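You operate a simulated robot arm through the tools that you are given. There is no shell and no other tool. Be economical: measure what you need, move in short steps, check, and stop when the job is done.

You run a simulated robot arm. Do the job below in one go: nothing can be reset, and whatever is moved stays where it is left.

JOB
Close all gaps on the sleeved cables with the blower's last three bursts.
Fine: A burst adds 24 C under the blower, 12 C next door; each degree over 40 C closes 5 m; a cable keeps two thirds of its warmth. Split none; move the blower between bursts only; back on its rest.

It is judged by the outcome, as a careful person would: the job done as asked, and still so three seconds after it is handed in. It fails if anything else is knocked over, pushed out of place, dropped, spilled or broken.

ROBOT AND FRAMES
A 6-joint arm with a two-finger parallel gripper, fixed in place. Base frame: the origin is at the foot of the arm, x ahead of it, y to its left, z up. Units: m, degrees, N and s.
With the tool pointing down near the work surface it reaches from about 0.36 to 0.82 m from the base axis. Its first joint turns from -166.0 to 166.0 degrees. Payload 3.91 kg.
The TCP is the grasp point between the finger pads, 0.03 m short of the fingertips. In the tool frame z runs along the fingers and y along their closing line. Largest opening 0.11 m; finger width 0.02, thickness 0.01; the body of the gripper, 0.048 by 0.112 m, starts 0.055 m behind the TCP.
Orientation is that of the tool frame in the base frame, as a unit quaternion [w, x, y, z]. With the fingers straight down and closing along the base's y, the tool's x points along the base's -x, its y along +y and its z along -z.

CONTROLS
- The arm moves only by the tool arm_command. Its argument "commands" is text: rows parted by semicolons, each of 7 numbers parted by spaces: the turn, a rotation vector about the tool's x, y, z in degrees, then the shift along the tool's x, y, z in cm, then the opening, from 0 (shut) to 1 (fully open). In form: ax ay az x y z grip; .... A call has 1 to 12 rows; each row shifts and turns the commanded pose from where the row before left it, along the tool's axes as they then stand. Each row takes 0.2 s and may step no farther than 0.05 m and 8.6 degrees from the row before; otherwise, or with a gripper value out of range, the whole call is refused. A pose out of reach is approached as far as the arm can. The call stops where the force on the tool passes 40 N (or 10 N more than at its start, if that is more) or the arm is blocked; 0.2 s more then pass. Each finger travels about 0.045 m/s and halts on what it meets, pressing with about 24 N; the grip force reading is that of the motor and also rises with nothing between the fingers. The clock runs only during rows and for 0.2 s after the last one: add rows that do not move to give the fingers time. The reply holds the time, the measured pose of the TCP, the force on the tool along the base axes, the opening and the grip force, in the units named above and with some noise.
- Cameras (640 x 400 px; columns grow to the right, rows downward): "scene" is fixed at [0.3999, 0.649, 1.4493]; the picture's right is [-0.87, 0.50, 0.00], its down [0.38, 0.66, -0.65] and it looks along [-0.32, -0.56, -0.76] (base axes); focal length 262 px, centre (320, 200). "wrist" rides on the gripper at [-0.036, 0, -0.057] in the tool frame; the picture's right is [0.00, -1.00, 0.00], its down [0.97, 0.00, -0.24] and it looks along [0.24, 0.00, 0.97] (tool axes); focal length 218 px, centre (320, 200). There is no depth. A picture from a camera that has moved, and an enlarged one, comes with that camera's place and axes in the base frame and with its lens.
- camera(camera): a new picture of that camera. It takes no simulated time.
- slide_trunk(by): slides the trunk up (or, below 0, down) by that many m; the arm rides with it, the base frame stays. It gives what a move gives, with no picture.
- close_up(camera, box): a new picture of the part [left, top, right, bottom] of that camera's present view, enlarged. It takes no simulated time.
- finish_job(): hands the job in; it is judged then, once.

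Work in short steps. Places have to be worked out from the pictures, the camera data and where the tool is seen: move nearer, look again, correct. Check each grasp and each placing, and mend what went wrong. You have 120 turns and 84 pictures in all, those below and enlarged ones among them. Open the gripper and draw the arm clear of the work before you hand the job in, unless the task says otherwise; then end with one line.

The tools are called after ">>>" as a command line: name --argument value ..., lists and objects as JSON in quotes. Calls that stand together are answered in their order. arm_command: Moves the arm, as the interface text tells. Its arguments: {"type":"object","properties":{"commands":{"type":"string"}},"required":["commands"]} The other tools are called the same way: slide_trunk (by) slides the trunk up or down; camera (camera) takes a picture; close_up (camera, box) takes an enlarged picture of a part of a camera's view; finish_job () hands the job in.

At the start:

```text
clock: 0.0
position: [0.1544, 0.426, 1.2322]
orientation: [0.0, 0.0, 1.0, 0.0]
contact_force: [-0.6, -0.1, 0.1]
gripper_width: 0.11
grip_force: 0.0
trunk travel left (down, up): [-0.5, 0.11]
```

scene: 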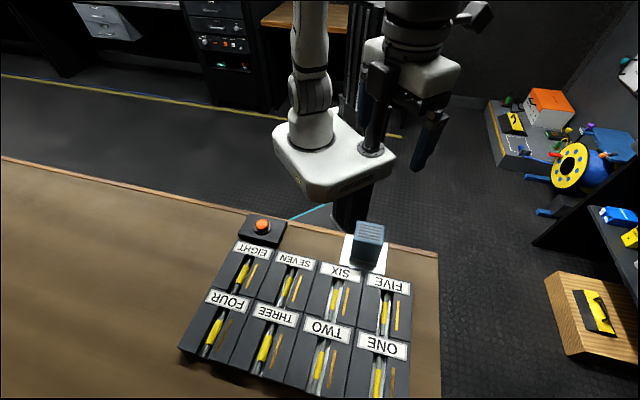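
wrist: 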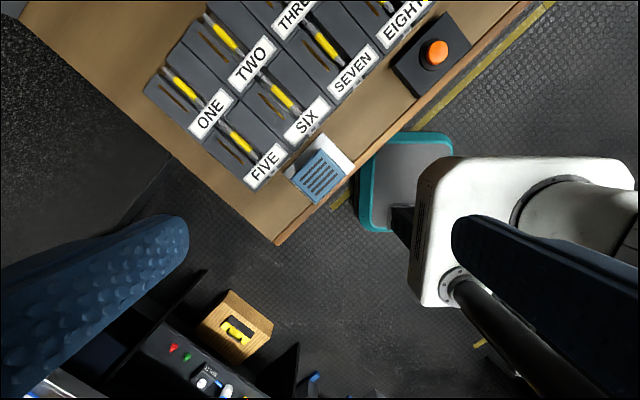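

The scene shows eight trays with cables, a blower block on a white rest and an orange button. I look closer at the trays first.

>>> close_up --camera "scene" --box '[170, 200, 310, 380]'

>>> close_up --camera "scene" --box '[290, 210, 430, 400]'

>>> close_up --camera "wrist" --box '[140, 0, 480, 210]'

```text
2.22 times, centred on (240, 290) of scene
camera zoom: at [0.3999, 0.649, 1.4493], right [-0.87, 0.5, 0.0], down [0.38, 0.66, -0.65], along [-0.32, -0.56, -0.76], focal length 581 px, centre (498, 0)
```

zoom: 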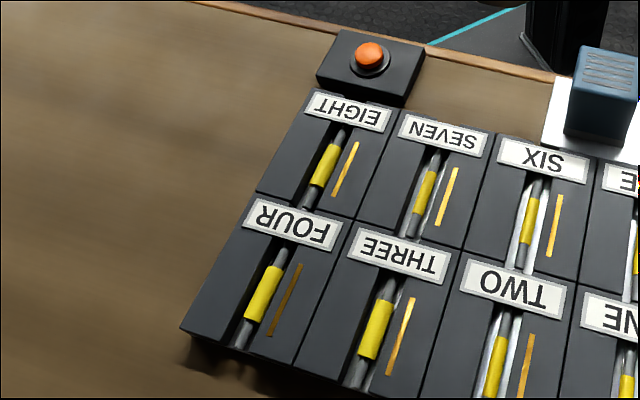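

```text
2.11 times, centred on (360, 305) of scene
camera zoom: at [0.3999, 0.649, 1.4493], right [-0.87, 0.5, 0.0], down [0.38, 0.66, -0.65], along [-0.32, -0.56, -0.76], focal length 550 px, centre (236, -21)
```

zoom: 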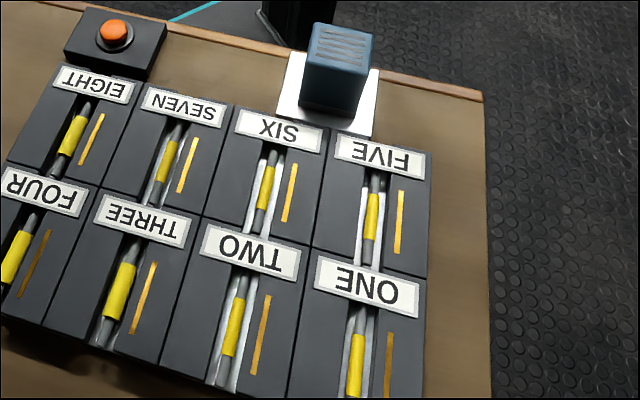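

```text
1.88 times, centred on (310, 105) of wrist
camera zoom: at [0.1899, 0.4266, 1.2896], right [0.0, -1.0, 0.0], down [-0.97, 0.0, 0.24], along [-0.24, 0.0, -0.97], focal length 411 px, centre (339, 379)
```

zoom: 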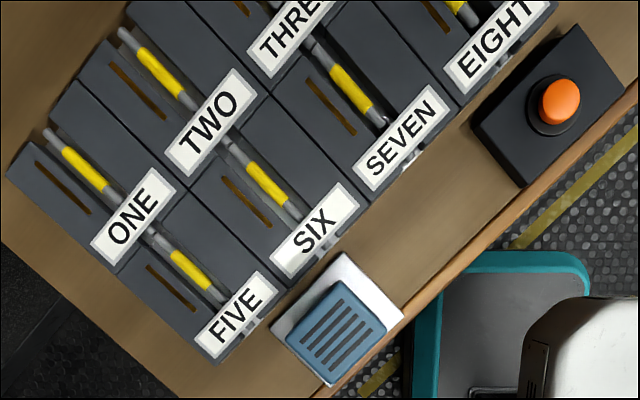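

Everything on the grid seems turned 45° in the base frame, and the blower sits near (0.15, 0.43). I move the wrist camera over the trays for reading.

>>> arm_command --commands "0 0 0 -4 1.5 0 1;0 0 0 -4 1.5 0 1;0 0 0 -4 1.5 0 1;0 0 0 -4 1.5 0 1;0 0 0 -4 1.5 0 1;0 0 0 0 0 0 1"

>>> camera --camera "wrist"

```text
clock: 1.4
position: [0.3528, 0.498, 1.234]
orientation: [-0.001, 0.0, 1.0, 0.0]
contact_force: [0.1, 0.1, 0.3]
gripper_width: 0.1099
grip_force: 0.1
trunk travel left (down, up): [-0.5, 0.11]
```

```text
78 pictures are left
camera wrist: at [0.3887, 0.4985, 1.2916], right [0.0, -1.0, 0.0], down [-0.97, 0.0, 0.24], along [-0.24, 0.0, -0.97], focal length 218 px, centre (320, 200)
```

wrist: 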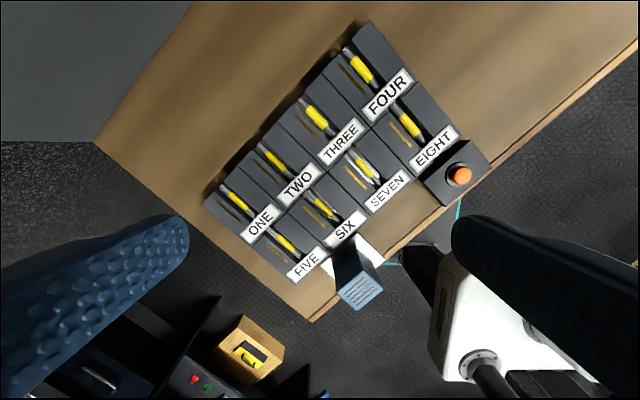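

Good overhead view. I enlarge the two halves.

>>> close_up --camera "wrist" --box '[200, 130, 300, 195]'

>>> close_up --camera "wrist" --box '[290, 30, 410, 110]'

>>> close_up --camera "wrist" --box '[330, 90, 480, 220]'

>>> close_up --camera "wrist" --box '[250, 180, 390, 310]'

```text
6.15 times, centred on (250, 162) of wrist
camera zoom: at [0.3887, 0.4985, 1.2916], right [0.0, -1.0, 0.0], down [-0.97, 0.0, 0.24], along [-0.24, 0.0, -0.97], focal length 1343 px, centre (751, 431)
```

zoom: 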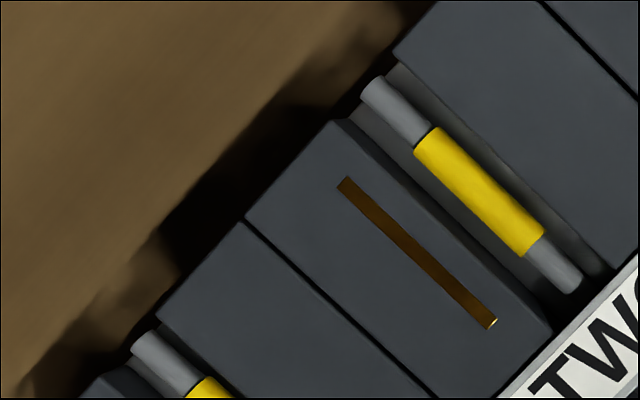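

```text
5.00 times, centred on (350, 70) of wrist
camera zoom: at [0.3887, 0.4985, 1.2916], right [0.0, -1.0, 0.0], down [-0.97, 0.0, 0.24], along [-0.24, 0.0, -0.97], focal length 1091 px, centre (170, 850)
```

zoom: 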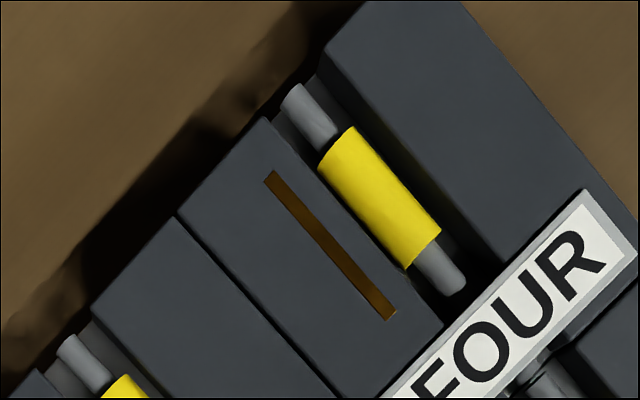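

```text
3.08 times, centred on (405, 155) of wrist
camera zoom: at [0.3887, 0.4985, 1.2916], right [0.0, -1.0, 0.0], down [-0.97, 0.0, 0.24], along [-0.24, 0.0, -0.97], focal length 672 px, centre (58, 338)
```

zoom: 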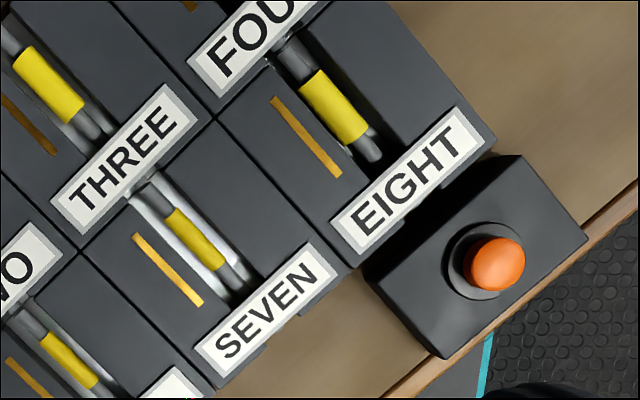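

```text
3.08 times, centred on (320, 245) of wrist
camera zoom: at [0.3887, 0.4985, 1.2916], right [0.0, -1.0, 0.0], down [-0.97, 0.0, 0.24], along [-0.24, 0.0, -0.97], focal length 672 px, centre (320, 62)
```

zoom: 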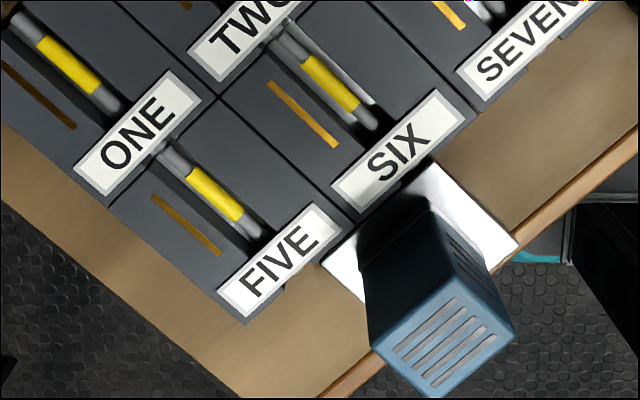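

I zoom much further on single cables to see the sleeve fit and what the gold strips are.

>>> close_up --camera "wrist" --box '[345, 145, 390, 190]'

>>> close_up --camera "wrist" --box '[380, 95, 430, 145]'

>>> close_up --camera "scene" --box '[365, 290, 410, 335]'

```text
8.89 times, centred on (368, 168) of wrist
camera zoom: at [0.3887, 0.4985, 1.2916], right [0.0, -1.0, 0.0], down [-0.97, 0.0, 0.24], along [-0.24, 0.0, -0.97], focal length 1940 px, centre (-102, 489)
```

zoom: 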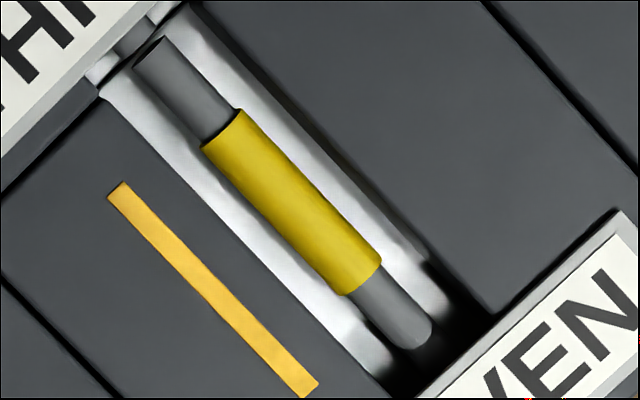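

```text
8.00 times, centred on (405, 120) of wrist
camera zoom: at [0.3887, 0.4985, 1.2916], right [0.0, -1.0, 0.0], down [-0.97, 0.0, 0.24], along [-0.24, 0.0, -0.97], focal length 1746 px, centre (-360, 840)
```

zoom: 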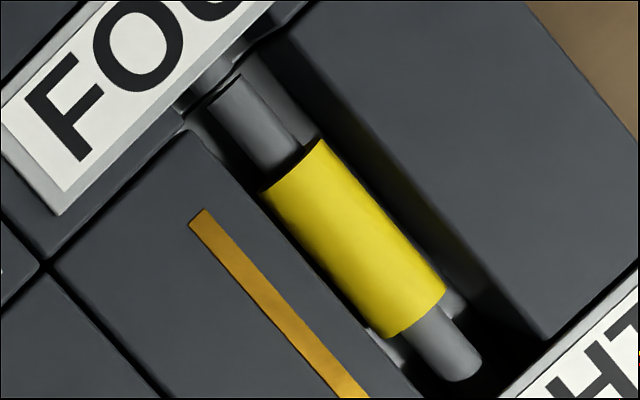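

```text
8.89 times, centred on (388, 312) of scene
camera zoom: at [0.3999, 0.649, 1.4493], right [-0.87, 0.5, 0.0], down [0.38, 0.66, -0.65], along [-0.32, -0.56, -0.76], focal length 2324 px, centre (-280, -800)
```

zoom: 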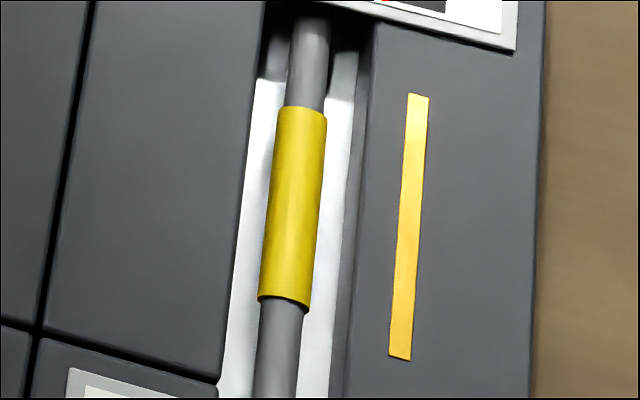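

The sleeves differ in width around equal cables; a gap shows as a dark ring. I take the same enlargement of each station from the scene camera to measure them.

>>> close_up --camera "scene" --box '[348, 355, 412, 395]'

>>> close_up --camera "scene" --box '[290, 345, 354, 385]'

>>> close_up --camera "scene" --box '[234, 325, 298, 365]'

>>> close_up --camera "scene" --box '[184, 310, 248, 350]'

>>> close_up --camera "scene" --box '[354, 295, 418, 335]'

>>> close_up --camera "scene" --box '[304, 280, 368, 320]'

>>> close_up --camera "scene" --box '[254, 268, 318, 308]'

>>> close_up --camera "scene" --box '[212, 255, 276, 295]'

```text
10.00 times, centred on (380, 375) of scene
camera zoom: at [0.3999, 0.649, 1.4493], right [-0.87, 0.5, 0.0], down [0.38, 0.66, -0.65], along [-0.32, -0.56, -0.76], focal length 2614 px, centre (-280, -1550)
```

zoom: 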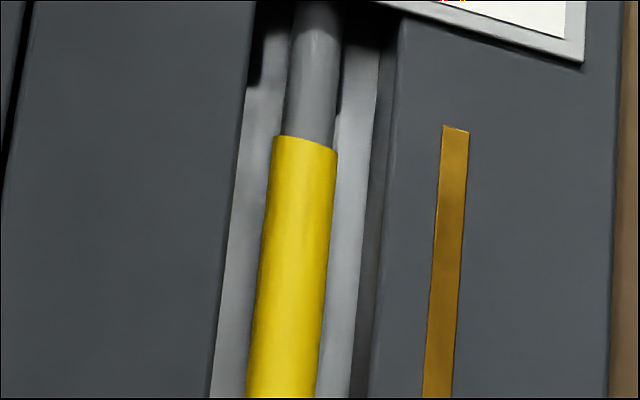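

```text
10.00 times, centred on (322, 365) of scene
camera zoom: at [0.3999, 0.649, 1.4493], right [-0.87, 0.5, 0.0], down [0.38, 0.66, -0.65], along [-0.32, -0.56, -0.76], focal length 2614 px, centre (300, -1450)
```

zoom: 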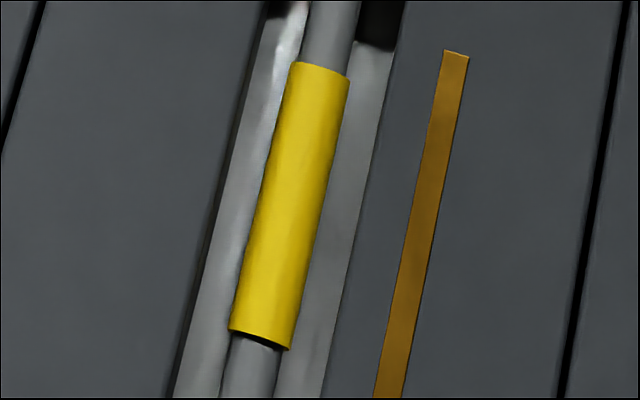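

```text
10.00 times, centred on (266, 345) of scene
camera zoom: at [0.3999, 0.649, 1.4493], right [-0.87, 0.5, 0.0], down [0.38, 0.66, -0.65], along [-0.32, -0.56, -0.76], focal length 2614 px, centre (860, -1250)
```

zoom: 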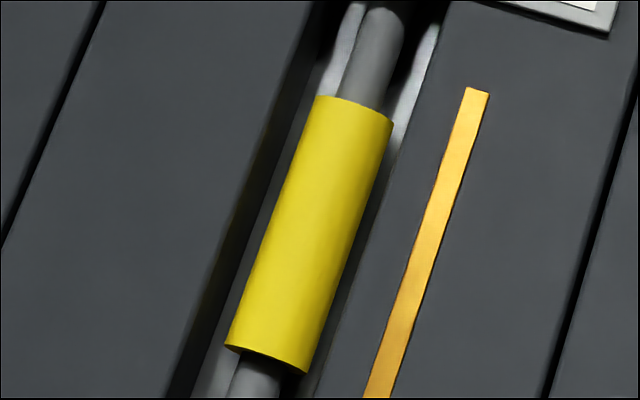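

```text
10.00 times, centred on (216, 330) of scene
camera zoom: at [0.3999, 0.649, 1.4493], right [-0.87, 0.5, 0.0], down [0.38, 0.66, -0.65], along [-0.32, -0.56, -0.76], focal length 2614 px, centre (1360, -1100)
```

zoom: 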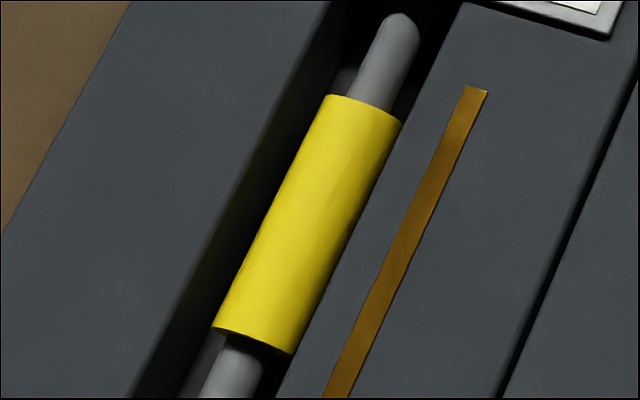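

```text
10.00 times, centred on (386, 315) of scene
camera zoom: at [0.3999, 0.649, 1.4493], right [-0.87, 0.5, 0.0], down [0.38, 0.66, -0.65], along [-0.32, -0.56, -0.76], focal length 2614 px, centre (-340, -950)
```

zoom: 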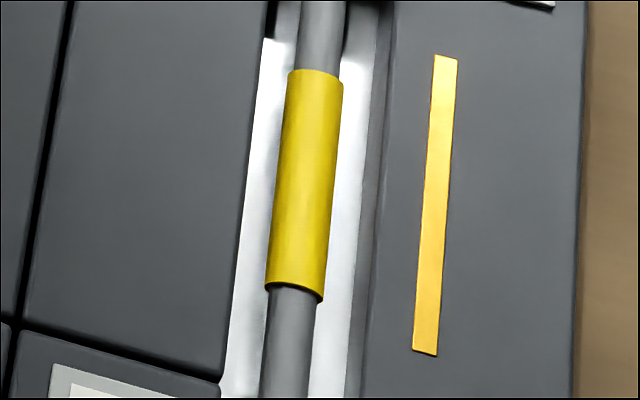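

```text
10.00 times, centred on (336, 300) of scene
camera zoom: at [0.3999, 0.649, 1.4493], right [-0.87, 0.5, 0.0], down [0.38, 0.66, -0.65], along [-0.32, -0.56, -0.76], focal length 2614 px, centre (160, -800)
```

zoom: 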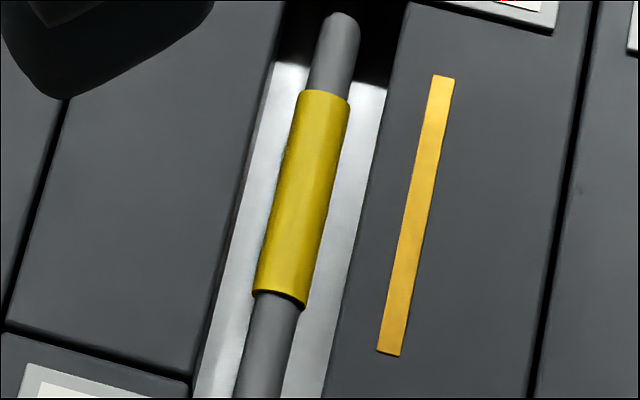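

```text
10.00 times, centred on (286, 288) of scene
camera zoom: at [0.3999, 0.649, 1.4493], right [-0.87, 0.5, 0.0], down [0.38, 0.66, -0.65], along [-0.32, -0.56, -0.76], focal length 2614 px, centre (660, -680)
```

zoom: 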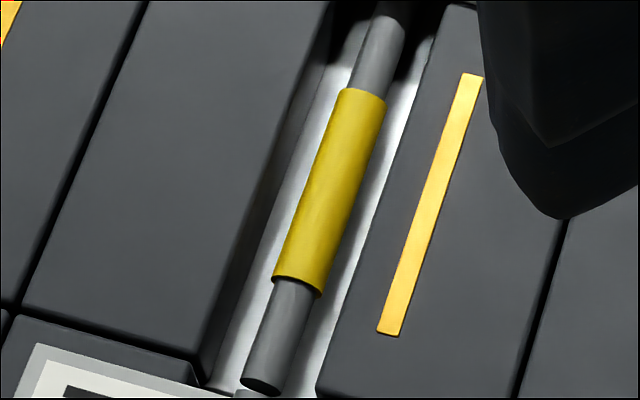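

```text
10.00 times, centred on (244, 275) of scene
camera zoom: at [0.3999, 0.649, 1.4493], right [-0.87, 0.5, 0.0], down [0.38, 0.66, -0.65], along [-0.32, -0.56, -0.76], focal length 2614 px, centre (1080, -550)
```

zoom: 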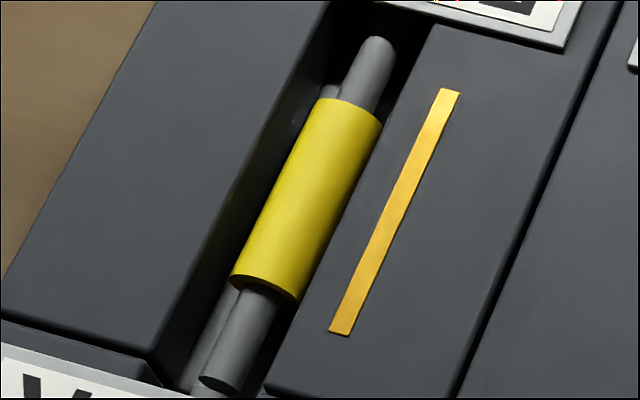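

Sleeves fall in groups: THREE, FOUR, EIGHT wide (~15 mm), ONE/FIVE ~11 mm, TWO/SIX/SEVEN ~10 mm around ~9 mm cables. I look still closer at sleeve ends, and also at the button, blower and rest.

>>> close_up --camera "scene" --box '[306, 370, 330, 385]'

>>> close_up --camera "scene" --box '[372, 317, 396, 332]'

>>> close_up --camera "scene" --box '[366, 385, 390, 400]'

>>> close_up --camera "scene" --box '[320, 215, 410, 275]'

>>> close_up --camera "scene" --box '[230, 205, 300, 250]'

```text
16.00 times, centred on (318, 378) of scene
camera zoom: at [0.3999, 0.649, 1.4493], right [-0.87, 0.5, 0.0], down [0.38, 0.66, -0.65], along [-0.32, -0.56, -0.76], focal length 4183 px, centre (352, -2640)
```

zoom: 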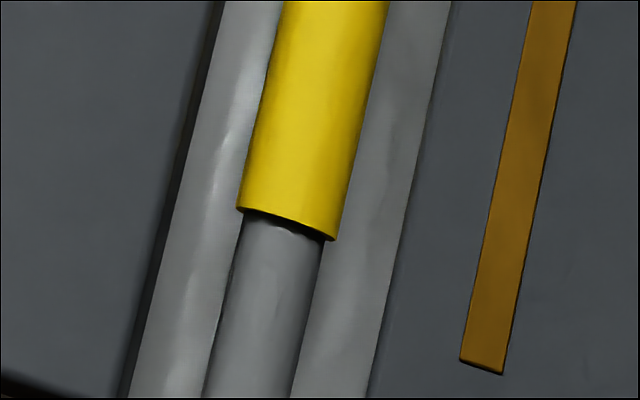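

```text
16.00 times, centred on (384, 324) of scene
camera zoom: at [0.3999, 0.649, 1.4493], right [-0.87, 0.5, 0.0], down [0.38, 0.66, -0.65], along [-0.32, -0.56, -0.76], focal length 4183 px, centre (-704, -1792)
```

zoom: 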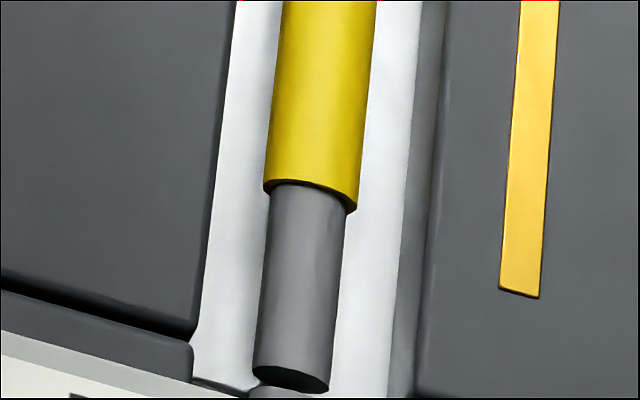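

```text
16.00 times, centred on (378, 392) of scene
camera zoom: at [0.3999, 0.649, 1.4493], right [-0.87, 0.5, 0.0], down [0.38, 0.66, -0.65], along [-0.32, -0.56, -0.76], focal length 4183 px, centre (-608, -2880)
```

zoom: 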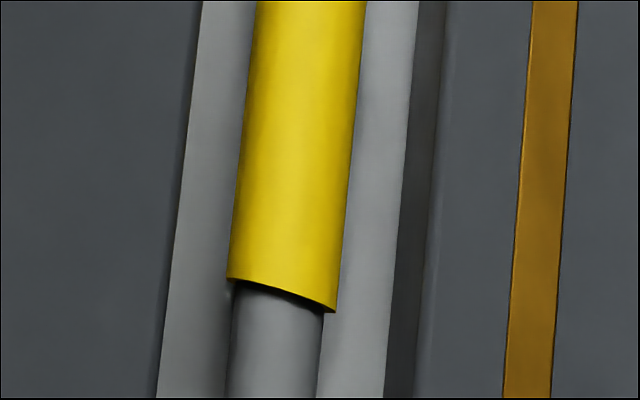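

```text
6.67 times, centred on (365, 245) of scene
camera zoom: at [0.3999, 0.649, 1.4493], right [-0.87, 0.5, 0.0], down [0.38, 0.66, -0.65], along [-0.32, -0.56, -0.76], focal length 1743 px, centre (20, -100)
```

zoom: 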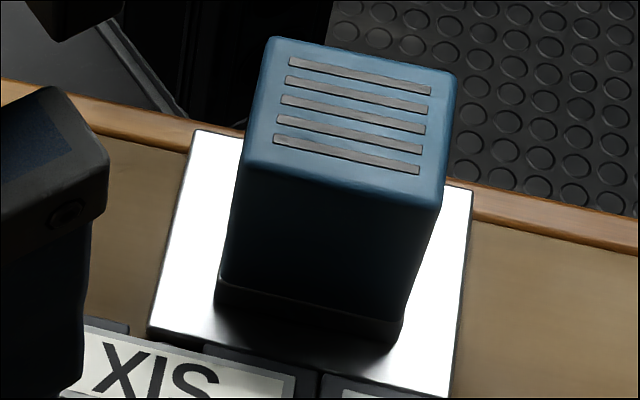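

```text
8.89 times, centred on (265, 228) of scene
camera zoom: at [0.3999, 0.649, 1.4493], right [-0.87, 0.5, 0.0], down [0.38, 0.66, -0.65], along [-0.32, -0.56, -0.76], focal length 2324 px, centre (809, -44)
```

zoom: 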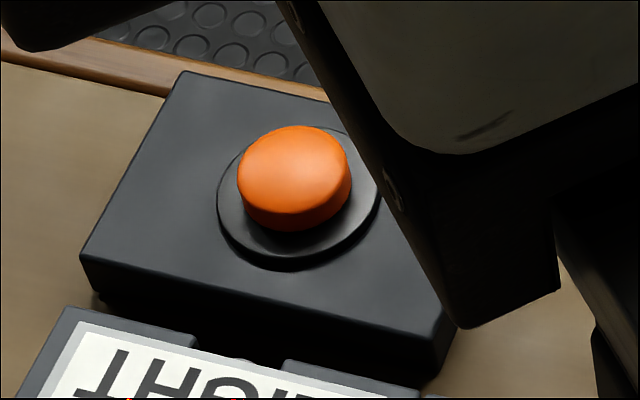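

I take the same 16x end view for the remaining stations so the ratios are comparable.

>>> close_up --camera "scene" --box '[250, 354, 274, 369]'

>>> close_up --camera "scene" --box '[198, 338, 222, 353]'

>>> close_up --camera "scene" --box '[320, 303, 344, 318]'

>>> close_up --camera "scene" --box '[270, 291, 294, 306]'

>>> close_up --camera "scene" --box '[228, 277, 252, 292]'

```text
16.00 times, centred on (262, 362) of scene
camera zoom: at [0.3999, 0.649, 1.4493], right [-0.87, 0.5, 0.0], down [0.38, 0.66, -0.65], along [-0.32, -0.56, -0.76], focal length 4183 px, centre (1248, -2384)
```

zoom: 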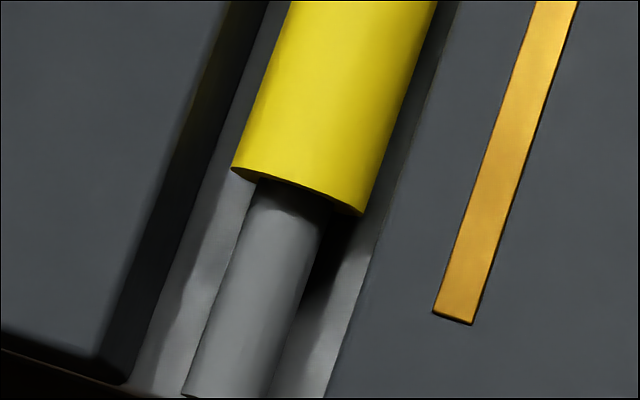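

```text
16.00 times, centred on (210, 346) of scene
camera zoom: at [0.3999, 0.649, 1.4493], right [-0.87, 0.5, 0.0], down [0.38, 0.66, -0.65], along [-0.32, -0.56, -0.76], focal length 4183 px, centre (2080, -2128)
```

zoom: 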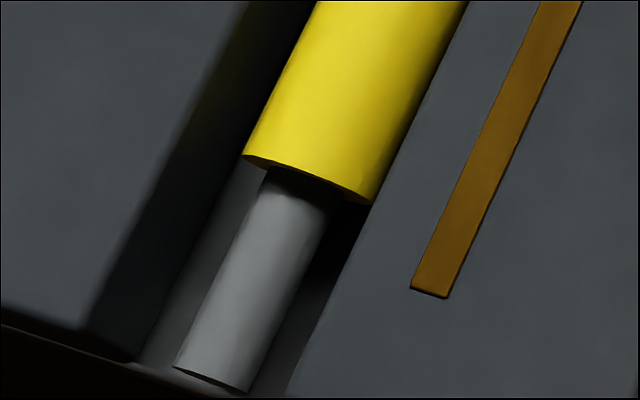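

```text
16.00 times, centred on (332, 310) of scene
camera zoom: at [0.3999, 0.649, 1.4493], right [-0.87, 0.5, 0.0], down [0.38, 0.66, -0.65], along [-0.32, -0.56, -0.76], focal length 4183 px, centre (128, -1568)
```

zoom: 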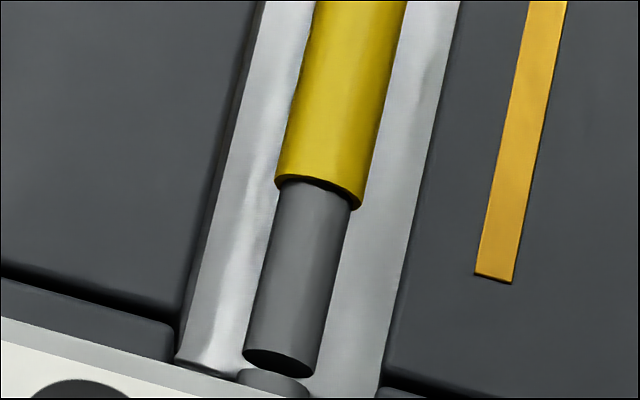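

```text
16.00 times, centred on (282, 298) of scene
camera zoom: at [0.3999, 0.649, 1.4493], right [-0.87, 0.5, 0.0], down [0.38, 0.66, -0.65], along [-0.32, -0.56, -0.76], focal length 4183 px, centre (928, -1376)
```

zoom: 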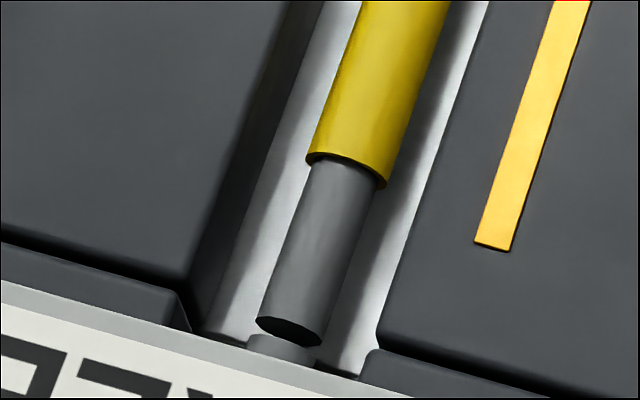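

```text
16.00 times, centred on (240, 284) of scene
camera zoom: at [0.3999, 0.649, 1.4493], right [-0.87, 0.5, 0.0], down [0.38, 0.66, -0.65], along [-0.32, -0.56, -0.76], focal length 4183 px, centre (1600, -1152)
```

zoom: 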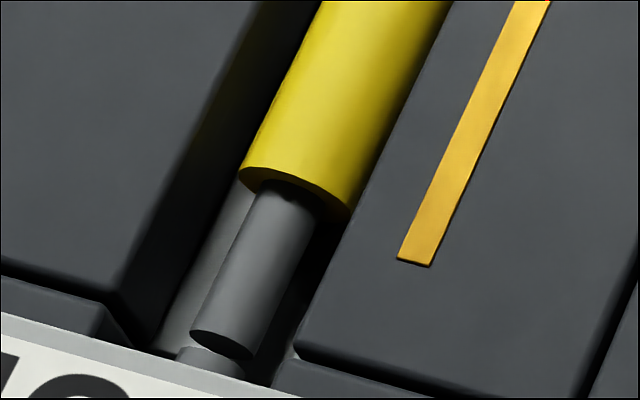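

Comparing sleeve to cable: ONE, TWO, FIVE, SIX, SEVEN all are ~1.22 (tight), only THREE, FOUR and EIGHT are ~1.75 (gaps). Taking about 20 °C at the start, THREE → FOUR → EIGHT closes about 60/127/60 and keeps SEVEN under 40 °C; THREE and EIGHT straight after one another would take SEVEN to the 40 °C limit. Blower top is near (0.144, 0.4255, 0.9545), turned 45°; I turn the gripper and go above it.

>>> arm_command --commands "0 0 -7.5 0 0 0 1;0 0 -7.5 0 0 0 1;0 0 -7.5 0 0 0 1;0 0 -7.5 0 0 0 1;0 0 -7.5 0 0 0 1;0 0 -7.5 0 0 0 1;0 0 0 4 1.93 0 1;0 0 0 4 1.93 0 1;0 0 0 4 1.93 0 1;0 0 0 4 1.93 2 1;0 0 0 3.9 1.94 2.5 1;0 0 0 0 0 2.5 1"

>>> camera --camera "wrist"

>>> close_up --camera "scene" --box '[300, 190, 430, 280]'

```text
refused: row 11 steps farther than a row can; nothing moved
```

```text
52 pictures are left
camera wrist: at [0.3887, 0.4985, 1.2916], right [0.0, -1.0, 0.0], down [-0.97, 0.0, 0.24], along [-0.24, 0.0, -0.97], focal length 218 px, centre (320, 200)
```

wrist: 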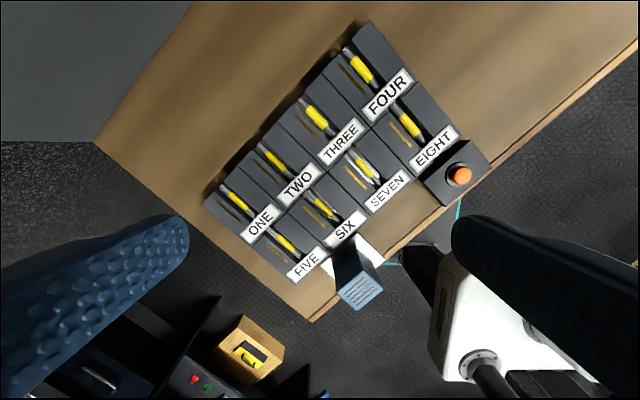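

```text
4.44 times, centred on (365, 235) of scene
camera zoom: at [0.3999, 0.649, 1.4493], right [-0.87, 0.5, 0.0], down [0.38, 0.66, -0.65], along [-0.32, -0.56, -0.76], focal length 1162 px, centre (120, 44)
```

zoom: 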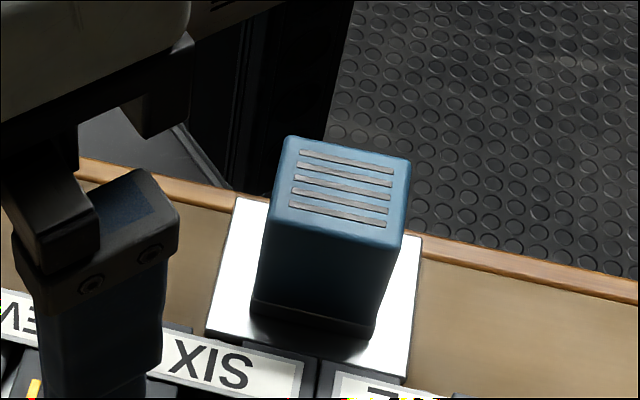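

One row exceeded 5 cm; I resend with the descent in smaller steps.

>>> arm_command --commands "0 0 -7.5 0 0 0 1;0 0 -7.5 0 0 0 1;0 0 -7.5 0 0 0 1;0 0 -7.5 0 0 0 1;0 0 -7.5 0 0 0 1;0 0 -7.5 0 0 0 1;0 0 0 4 1.93 0 1;0 0 0 4 1.93 0 1;0 0 0 4 1.93 0 1;0 0 0 4 1.93 2 1;0 0 0 3.9 1.94 2 1;0 0 0 0 0 3 1"

>>> camera --camera "wrist"

>>> close_up --camera "scene" --box '[300, 160, 430, 280]'

```text
clock: 4.0
position: [0.1429, 0.4266, 1.1612]
orientation: [0.0, -0.382, 0.924, 0.0]
contact_force: [0.3, -0.4, 0.8]
gripper_width: 0.11
grip_force: 0.0
trunk travel left (down, up): [-0.5, 0.11]
```

```text
50 pictures are left
camera wrist: at [0.1689, 0.4538, 1.2187], right [0.71, -0.71, 0.0], down [-0.69, -0.69, 0.24], along [-0.17, -0.17, -0.97], focal length 218 px, centre (320, 200)
```

wrist: 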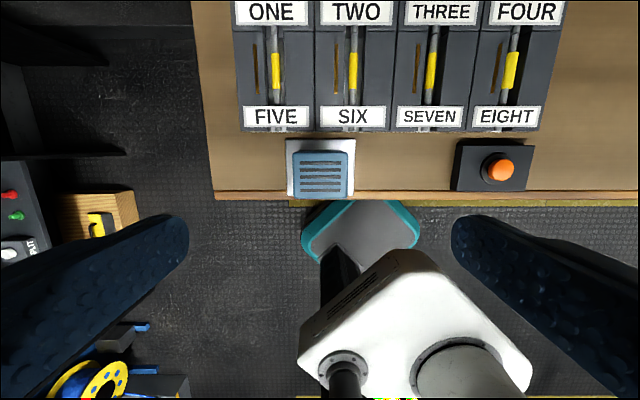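

```text
3.33 times, centred on (365, 220) of scene
camera zoom: at [0.3999, 0.649, 1.4493], right [-0.87, 0.5, 0.0], down [0.38, 0.66, -0.65], along [-0.32, -0.56, -0.76], focal length 872 px, centre (170, 133)
```

zoom: 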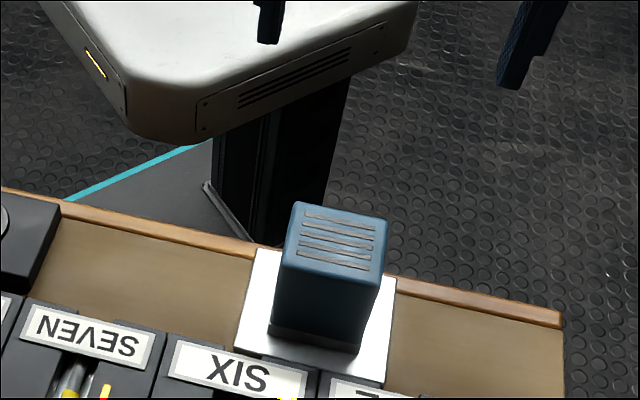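

The blower's faces line up with the view. I zoom on it and on button for exact locations.

>>> close_up --camera "wrist" --box '[270, 125, 370, 205]'

>>> close_up --camera "wrist" --box '[430, 120, 560, 205]'

```text
5.00 times, centred on (320, 165) of wrist
camera zoom: at [0.1689, 0.4538, 1.2187], right [0.71, -0.71, 0.0], down [-0.69, -0.69, 0.24], along [-0.17, -0.17, -0.97], focal length 1091 px, centre (320, 375)
```

zoom: 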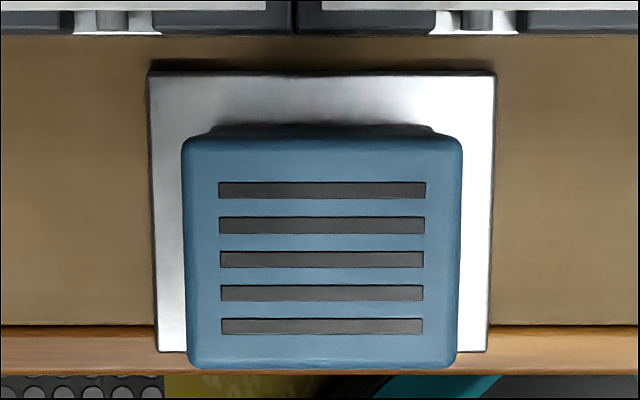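

```text
4.71 times, centred on (495, 162) of wrist
camera zoom: at [0.1689, 0.4538, 1.2187], right [0.71, -0.71, 0.0], down [-0.69, -0.69, 0.24], along [-0.17, -0.17, -0.97], focal length 1027 px, centre (-504, 376)
```

zoom: 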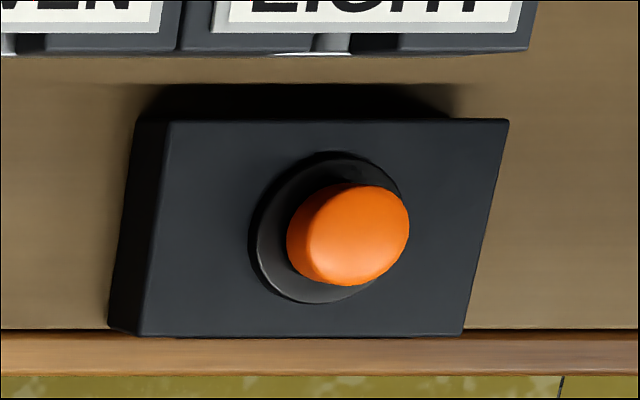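

The blower is 0.068 wide along the closing line and 2 mm off centre; I go down to z≈0.925 around it.

>>> arm_command --commands "0 0 0 -0.2 0 4.5 1;0 0 0 0 -0.05 4.5 1;0 0 0 0 0 4.5 1;0 0 0 0 0 4 1;0 0 0 0 0 3.5 1;0 0 0 0 0 2.6 1;0 0 0 0 0 0 1"

>>> camera --camera "scene"

```text
clock: 5.6
position: [0.1485, 0.431, 0.9284]
orientation: [0.0, -0.383, 0.924, 0.0]
contact_force: [-0.1, 0.2, -0.4]
gripper_width: 0.11
grip_force: 0.1
trunk travel left (down, up): [-0.5, 0.11]
```

```text
46 pictures are left
```

scene: 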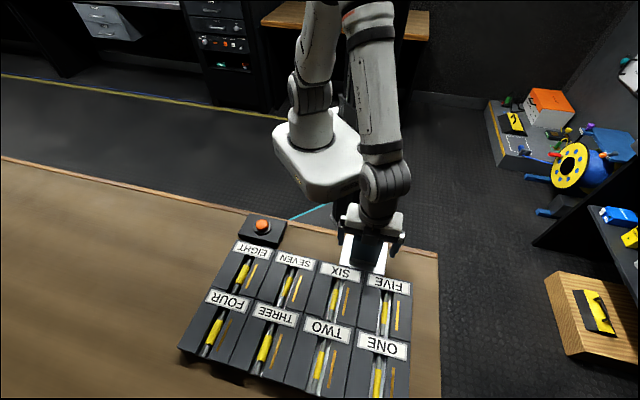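

Around the blower without contact; I close the gripper.

>>> arm_command --commands "0 0 0 0.3 0 0 1;0 0 0 0 0 0 0.5;0 0 0 0 0 0 0.5;0 0 0 0 0 0 0.5;0 0 0 0 0 0 0.5;0 0 0 0 0 0 0.5;0 0 0 0 0 0 0.5"

>>> close_up --camera "scene" --box '[310, 190, 430, 280]'

```text
clock: 7.2
position: [0.1462, 0.4285, 0.929]
orientation: [0.0, -0.383, 0.924, 0.0]
contact_force: [-0.7, 0.5, -0.3]
gripper_width: 0.0658
grip_force: 23.8
trunk travel left (down, up): [-0.5, 0.11]
```

```text
4.44 times, centred on (370, 235) of scene
camera zoom: at [0.3999, 0.649, 1.4493], right [-0.87, 0.5, 0.0], down [0.38, 0.66, -0.65], along [-0.32, -0.56, -0.76], focal length 1162 px, centre (98, 44)
```

zoom: 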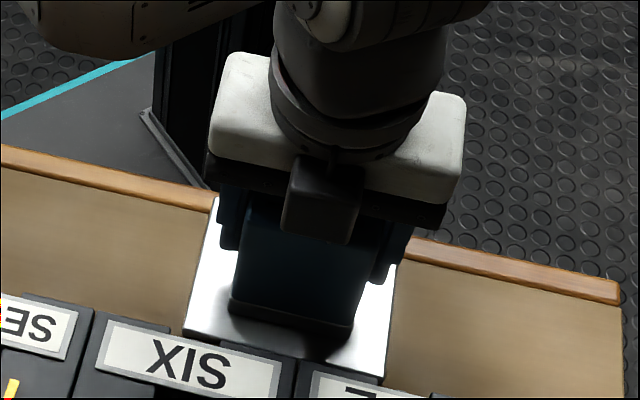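

Grip is firm at 66 mm. I lift 10 cm and check it comes along.

>>> arm_command --commands "0 0 0 0 0 -1 0.5;0 0 0 0 0 -2 0.5;0 0 0 0 0 -3 0.5;0 0 0 0 0 -4 0.5;0 0 0 0 0 0 0.5"

>>> close_up --camera "scene" --box '[290, 150, 430, 280]'

```text
clock: 8.4
position: [0.1415, 0.4306, 1.0263]
orientation: [0.0, -0.383, 0.924, 0.0]
contact_force: [0.3, -0.5, -3.6]
gripper_width: 0.0658
grip_force: 24.2
trunk travel left (down, up): [-0.5, 0.11]
```

```text
3.08 times, centred on (360, 215) of scene
camera zoom: at [0.3999, 0.649, 1.4493], right [-0.87, 0.5, 0.0], down [0.38, 0.66, -0.65], along [-0.32, -0.56, -0.76], focal length 804 px, centre (197, 154)
```

zoom: 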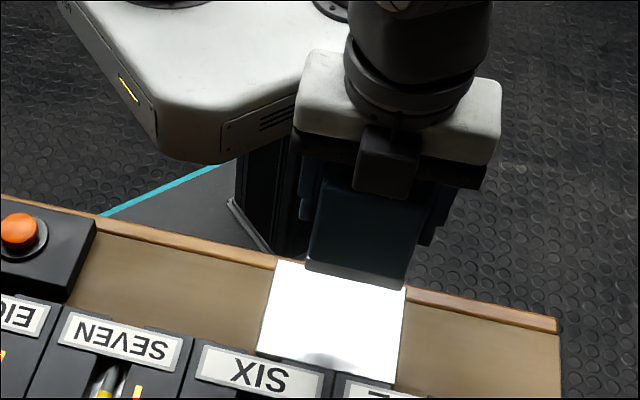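

The blower hangs in the grip. I carry it above THREE at about (0.436, 0.504).

>>> arm_command --commands "0 0 0 -2 -1.2 0 0.5;0 0 0 -4 -2.4 0 0.5;0 0 0 -4 -2.4 0 0.5;0 0 0 -4 -2.4 0 0.5;0 0 0 -4 -2.4 0 0.5;0 0 0 -4 -2.4 0 0.5;0 0 0 -3 -1.8 0 0.5;0 0 0 -1 -0.63 0 0.5;0 0 0 0 0 0 0.5;0 0 0 0 0 0 0.5"

>>> camera --camera "wrist"

>>> close_up --camera "scene" --box '[170, 240, 390, 400]'

```text
clock: 10.6
position: [0.439, 0.5005, 1.0267]
orientation: [0.0, -0.382, 0.924, 0.001]
contact_force: [-0.2, -0.5, -3.2]
gripper_width: 0.066
grip_force: 23.8
trunk travel left (down, up): [-0.5, 0.11]
```

```text
43 pictures are left
camera wrist: at [0.4645, 0.5268, 1.0839], right [0.71, -0.71, 0.0], down [-0.69, -0.69, 0.24], along [-0.17, -0.17, -0.97], focal length 218 px, centre (320, 200)
```

wrist: 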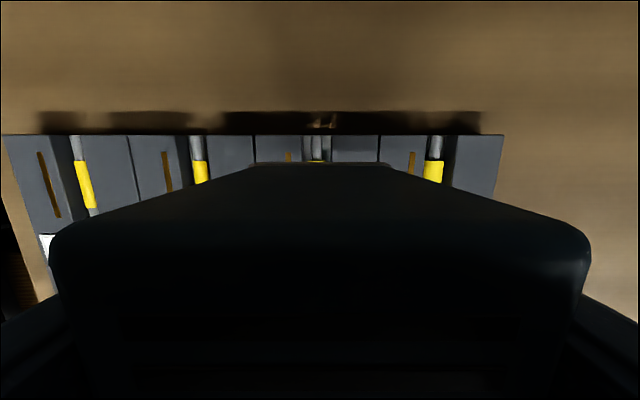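

```text
2.50 times, centred on (280, 320) of scene
camera zoom: at [0.3999, 0.649, 1.4493], right [-0.87, 0.5, 0.0], down [0.38, 0.66, -0.65], along [-0.32, -0.56, -0.76], focal length 654 px, centre (420, -100)
```

zoom: 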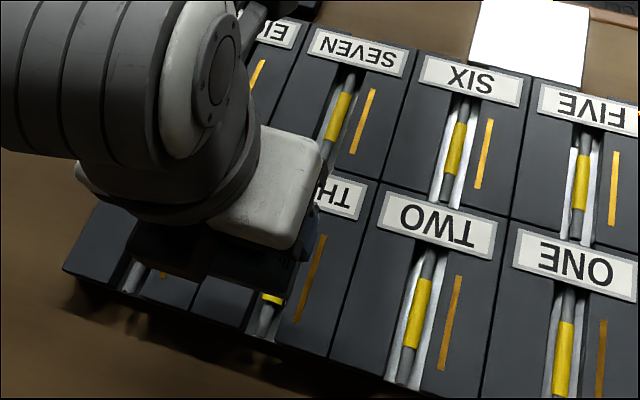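

The cable of THREE is centred under the blower within ~2 mm. I descend to just above the tray, then gently to contact.

>>> arm_command --commands "0 0 0 0 0.2 2 0.5;0 0 0 0 0 2.5 0.5;0 0 0 0 0 1.5 0.5;0 0 0 0 0 0.8 0.5;0 0 0 0 0 0.3 0.5;0 0 0 0 0 0 0.5"

>>> close_up --camera "scene" --box '[180, 270, 340, 380]'

```text
clock: 12.0
position: [0.439, 0.5009, 0.9561]
orientation: [0.001, -0.383, 0.924, 0.0]
contact_force: [-0.4, 0.5, -3.9]
gripper_width: 0.066
grip_force: 23.7
trunk travel left (down, up): [-0.5, 0.11]
```

```text
3.64 times, centred on (260, 325) of scene
camera zoom: at [0.3999, 0.649, 1.4493], right [-0.87, 0.5, 0.0], down [0.38, 0.66, -0.65], along [-0.32, -0.56, -0.76], focal length 951 px, centre (538, -254)
```

zoom: 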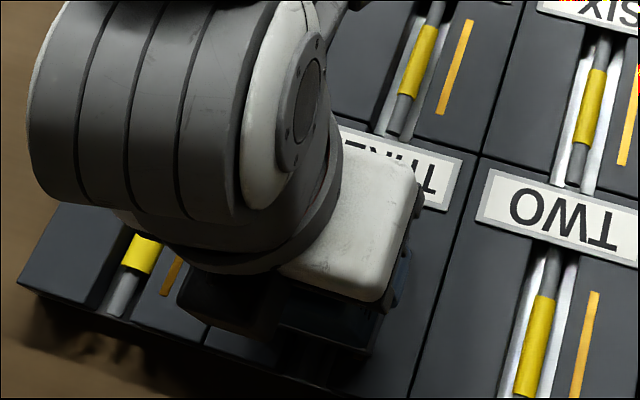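

No contact yet at z=0.956. Small steps down now.

>>> arm_command --commands "0 0 0 0 0 0.3 0.5;0 0 0 0 0 0.2 0.5;0 0 0 0 0 0 0.5;0 0 0 0 0 0 0.5"

```text
clock: 13.0
position: [0.4402, 0.5008, 0.9506]
orientation: [0.0, -0.383, 0.924, 0.0]
contact_force: [-1.2, 0.5, -4.2]
gripper_width: 0.0659
grip_force: 24.0
trunk travel left (down, up): [-0.5, 0.11]
```

>>> arm_command --commands "0 0 0 0 0.1 0.15 0.5;0 0 0 0 0 0.15 0.5;0 0 0 0 0 0 0.5;0 0 0 0 0 0 0.5"

>>> camera --camera "wrist"

```text
clock: 14.0
position: [0.4377, 0.5012, 0.9489]
orientation: [0.001, -0.382, 0.924, 0.0]
contact_force: [7.5, -1.3, 17.1]
gripper_width: 0.0655
grip_force: 23.9
trunk travel left (down, up): [-0.5, 0.11]
```

```text
40 pictures are left
camera wrist: at [0.4628, 0.5279, 1.0061], right [0.71, -0.71, 0.0], down [-0.69, -0.69, 0.24], along [-0.17, -0.17, -0.97], focal length 218 px, centre (320, 200)
```

wrist: 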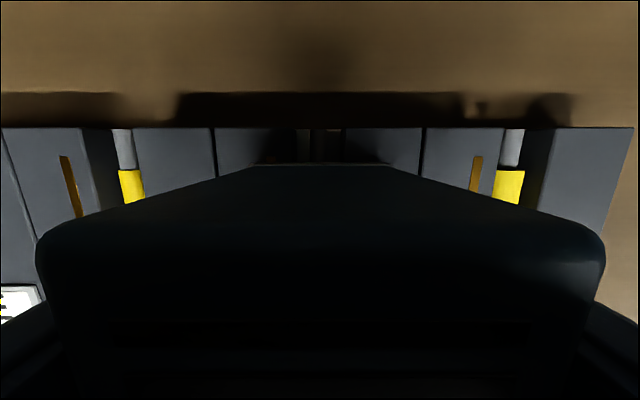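

Contact at z≈0.949 as predicted; the blower rests on THREE. I ease off, open, and rise straight up.

>>> arm_command --commands "0 0 0 0 0 -0.15 0.5;0 0 0 0 0 0 0.7;0 0 0 0 0 0 0.9;0 0 0 0 0 0 1;0 0 0 0 0 0 1;0 0 0 0 0 0 1;0 0 0 0 0 -2 1;0 0 0 0 0 -4 1;0 0 0 0 0 -4.5 1;0 0 0 0 0 -4.5 1;0 0 0 0 0 0 1"

>>> camera --camera "wrist"

```text
clock: 16.4
position: [0.4311, 0.5023, 1.0972]
orientation: [0.0, -0.382, 0.924, 0.0]
contact_force: [-1.4, -0.5, -0.5]
gripper_width: 0.1101
grip_force: 0.0
trunk travel left (down, up): [-0.5, 0.11]
```

```text
39 pictures are left
camera wrist: at [0.4563, 0.5302, 1.1557], right [0.71, -0.71, 0.0], down [-0.69, -0.69, 0.24], along [-0.17, -0.17, -0.97], focal length 218 px, centre (320, 200)
```

wrist: 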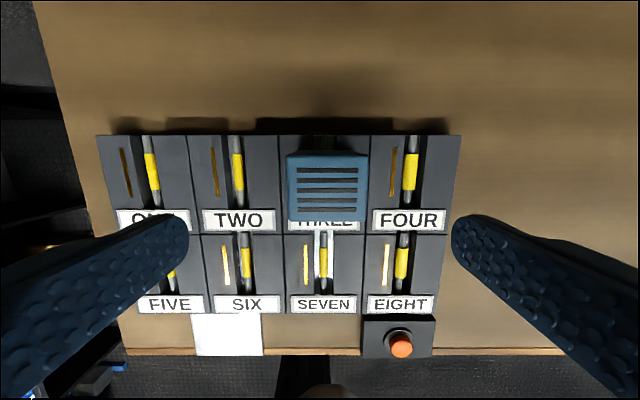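

The blower sits squarely on THREE. Triangulating three views puts the button top near (0.338, 0.236, 0.89); I go above it with the gripper shut.

>>> arm_command --commands "0 0 0 2 -1 0 1;0 0 0 4 -1.9 0 0.7;0 0 0 4 -1.9 0 0.4;0 0 0 4 -1.9 0 0;0 0 0 4 -1.9 0 0;0 0 0 4 -1.9 0 0;0 0 0 3.4 -1.75 0 0;0 0 0 0 0 0 0;0 0 0 0 0 0 0;0 0 0 0 0 0 0"

>>> camera --camera "wrist"

>>> close_up --camera "scene" --box '[190, 130, 350, 250]'

```text
clock: 18.6
position: [0.3452, 0.2369, 1.0979]
orientation: [0.001, -0.382, 0.924, 0.0]
contact_force: [0.1, 0.1, -0.9]
gripper_width: 0.0001
grip_force: 23.9
trunk travel left (down, up): [-0.5, 0.11]
```

```text
38 pictures are left
camera wrist: at [0.3702, 0.2634, 1.156], right [0.71, -0.71, 0.0], down [-0.69, -0.69, 0.24], along [-0.17, -0.17, -0.97], focal length 218 px, centre (320, 200)
```

wrist: 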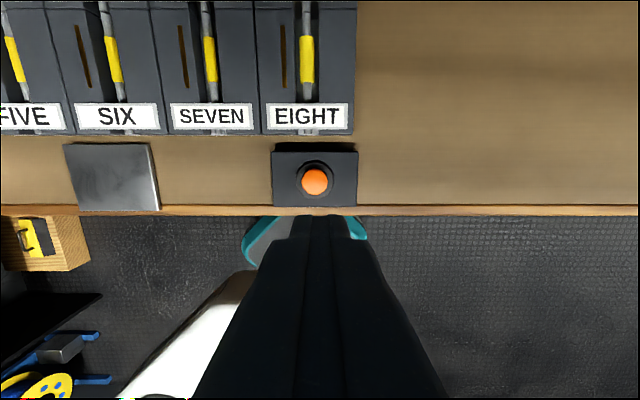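

```text
3.33 times, centred on (270, 190) of scene
camera zoom: at [0.3999, 0.649, 1.4493], right [-0.87, 0.5, 0.0], down [0.38, 0.66, -0.65], along [-0.32, -0.56, -0.76], focal length 872 px, centre (487, 233)
```

zoom: 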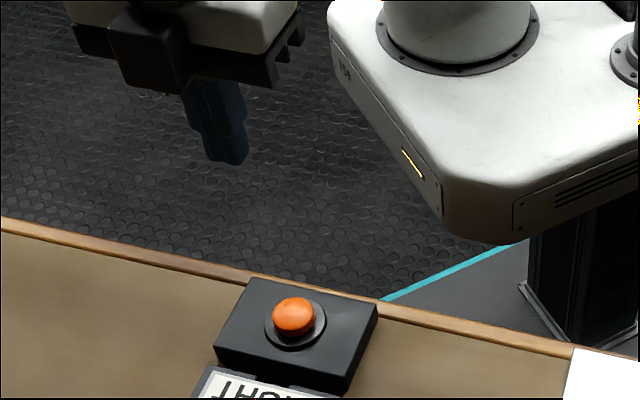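

The button is 7 mm in −u and 5 mm in −v from the tool. I correct and descend to above it.

>>> arm_command --commands "0 0 0 0.55 0.7 4 0;0 0 0 0 0 4 0;0 0 0 0 0 4 0;0 0 0 0 0 3.2 0;0 0 0 0 0 0 0;0 0 0 0 0 0 0"

>>> close_up --camera "scene" --box '[215, 190, 315, 260]'

>>> camera --camera "wrist"

```text
clock: 20.0
position: [0.3354, 0.2368, 0.948]
orientation: [0.0, -0.382, 0.924, 0.0]
contact_force: [0.1, 0.2, 0.1]
gripper_width: 0.0002
grip_force: 24.1
trunk travel left (down, up): [-0.5, 0.11]
```

```text
5.71 times, centred on (265, 225) of scene
camera zoom: at [0.3999, 0.649, 1.4493], right [-0.87, 0.5, 0.0], down [0.38, 0.66, -0.65], along [-0.32, -0.56, -0.76], focal length 1494 px, centre (634, 57)
```

zoom: 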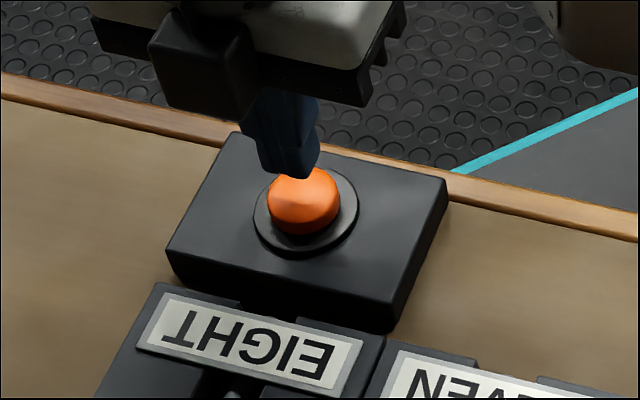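

```text
35 pictures are left
camera wrist: at [0.3607, 0.2637, 1.0049], right [0.71, -0.71, 0.0], down [-0.69, -0.69, 0.24], along [-0.17, -0.17, -0.97], focal length 218 px, centre (320, 200)
```

wrist: 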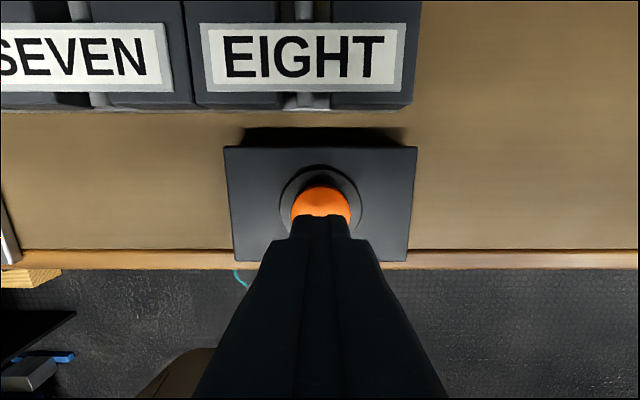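

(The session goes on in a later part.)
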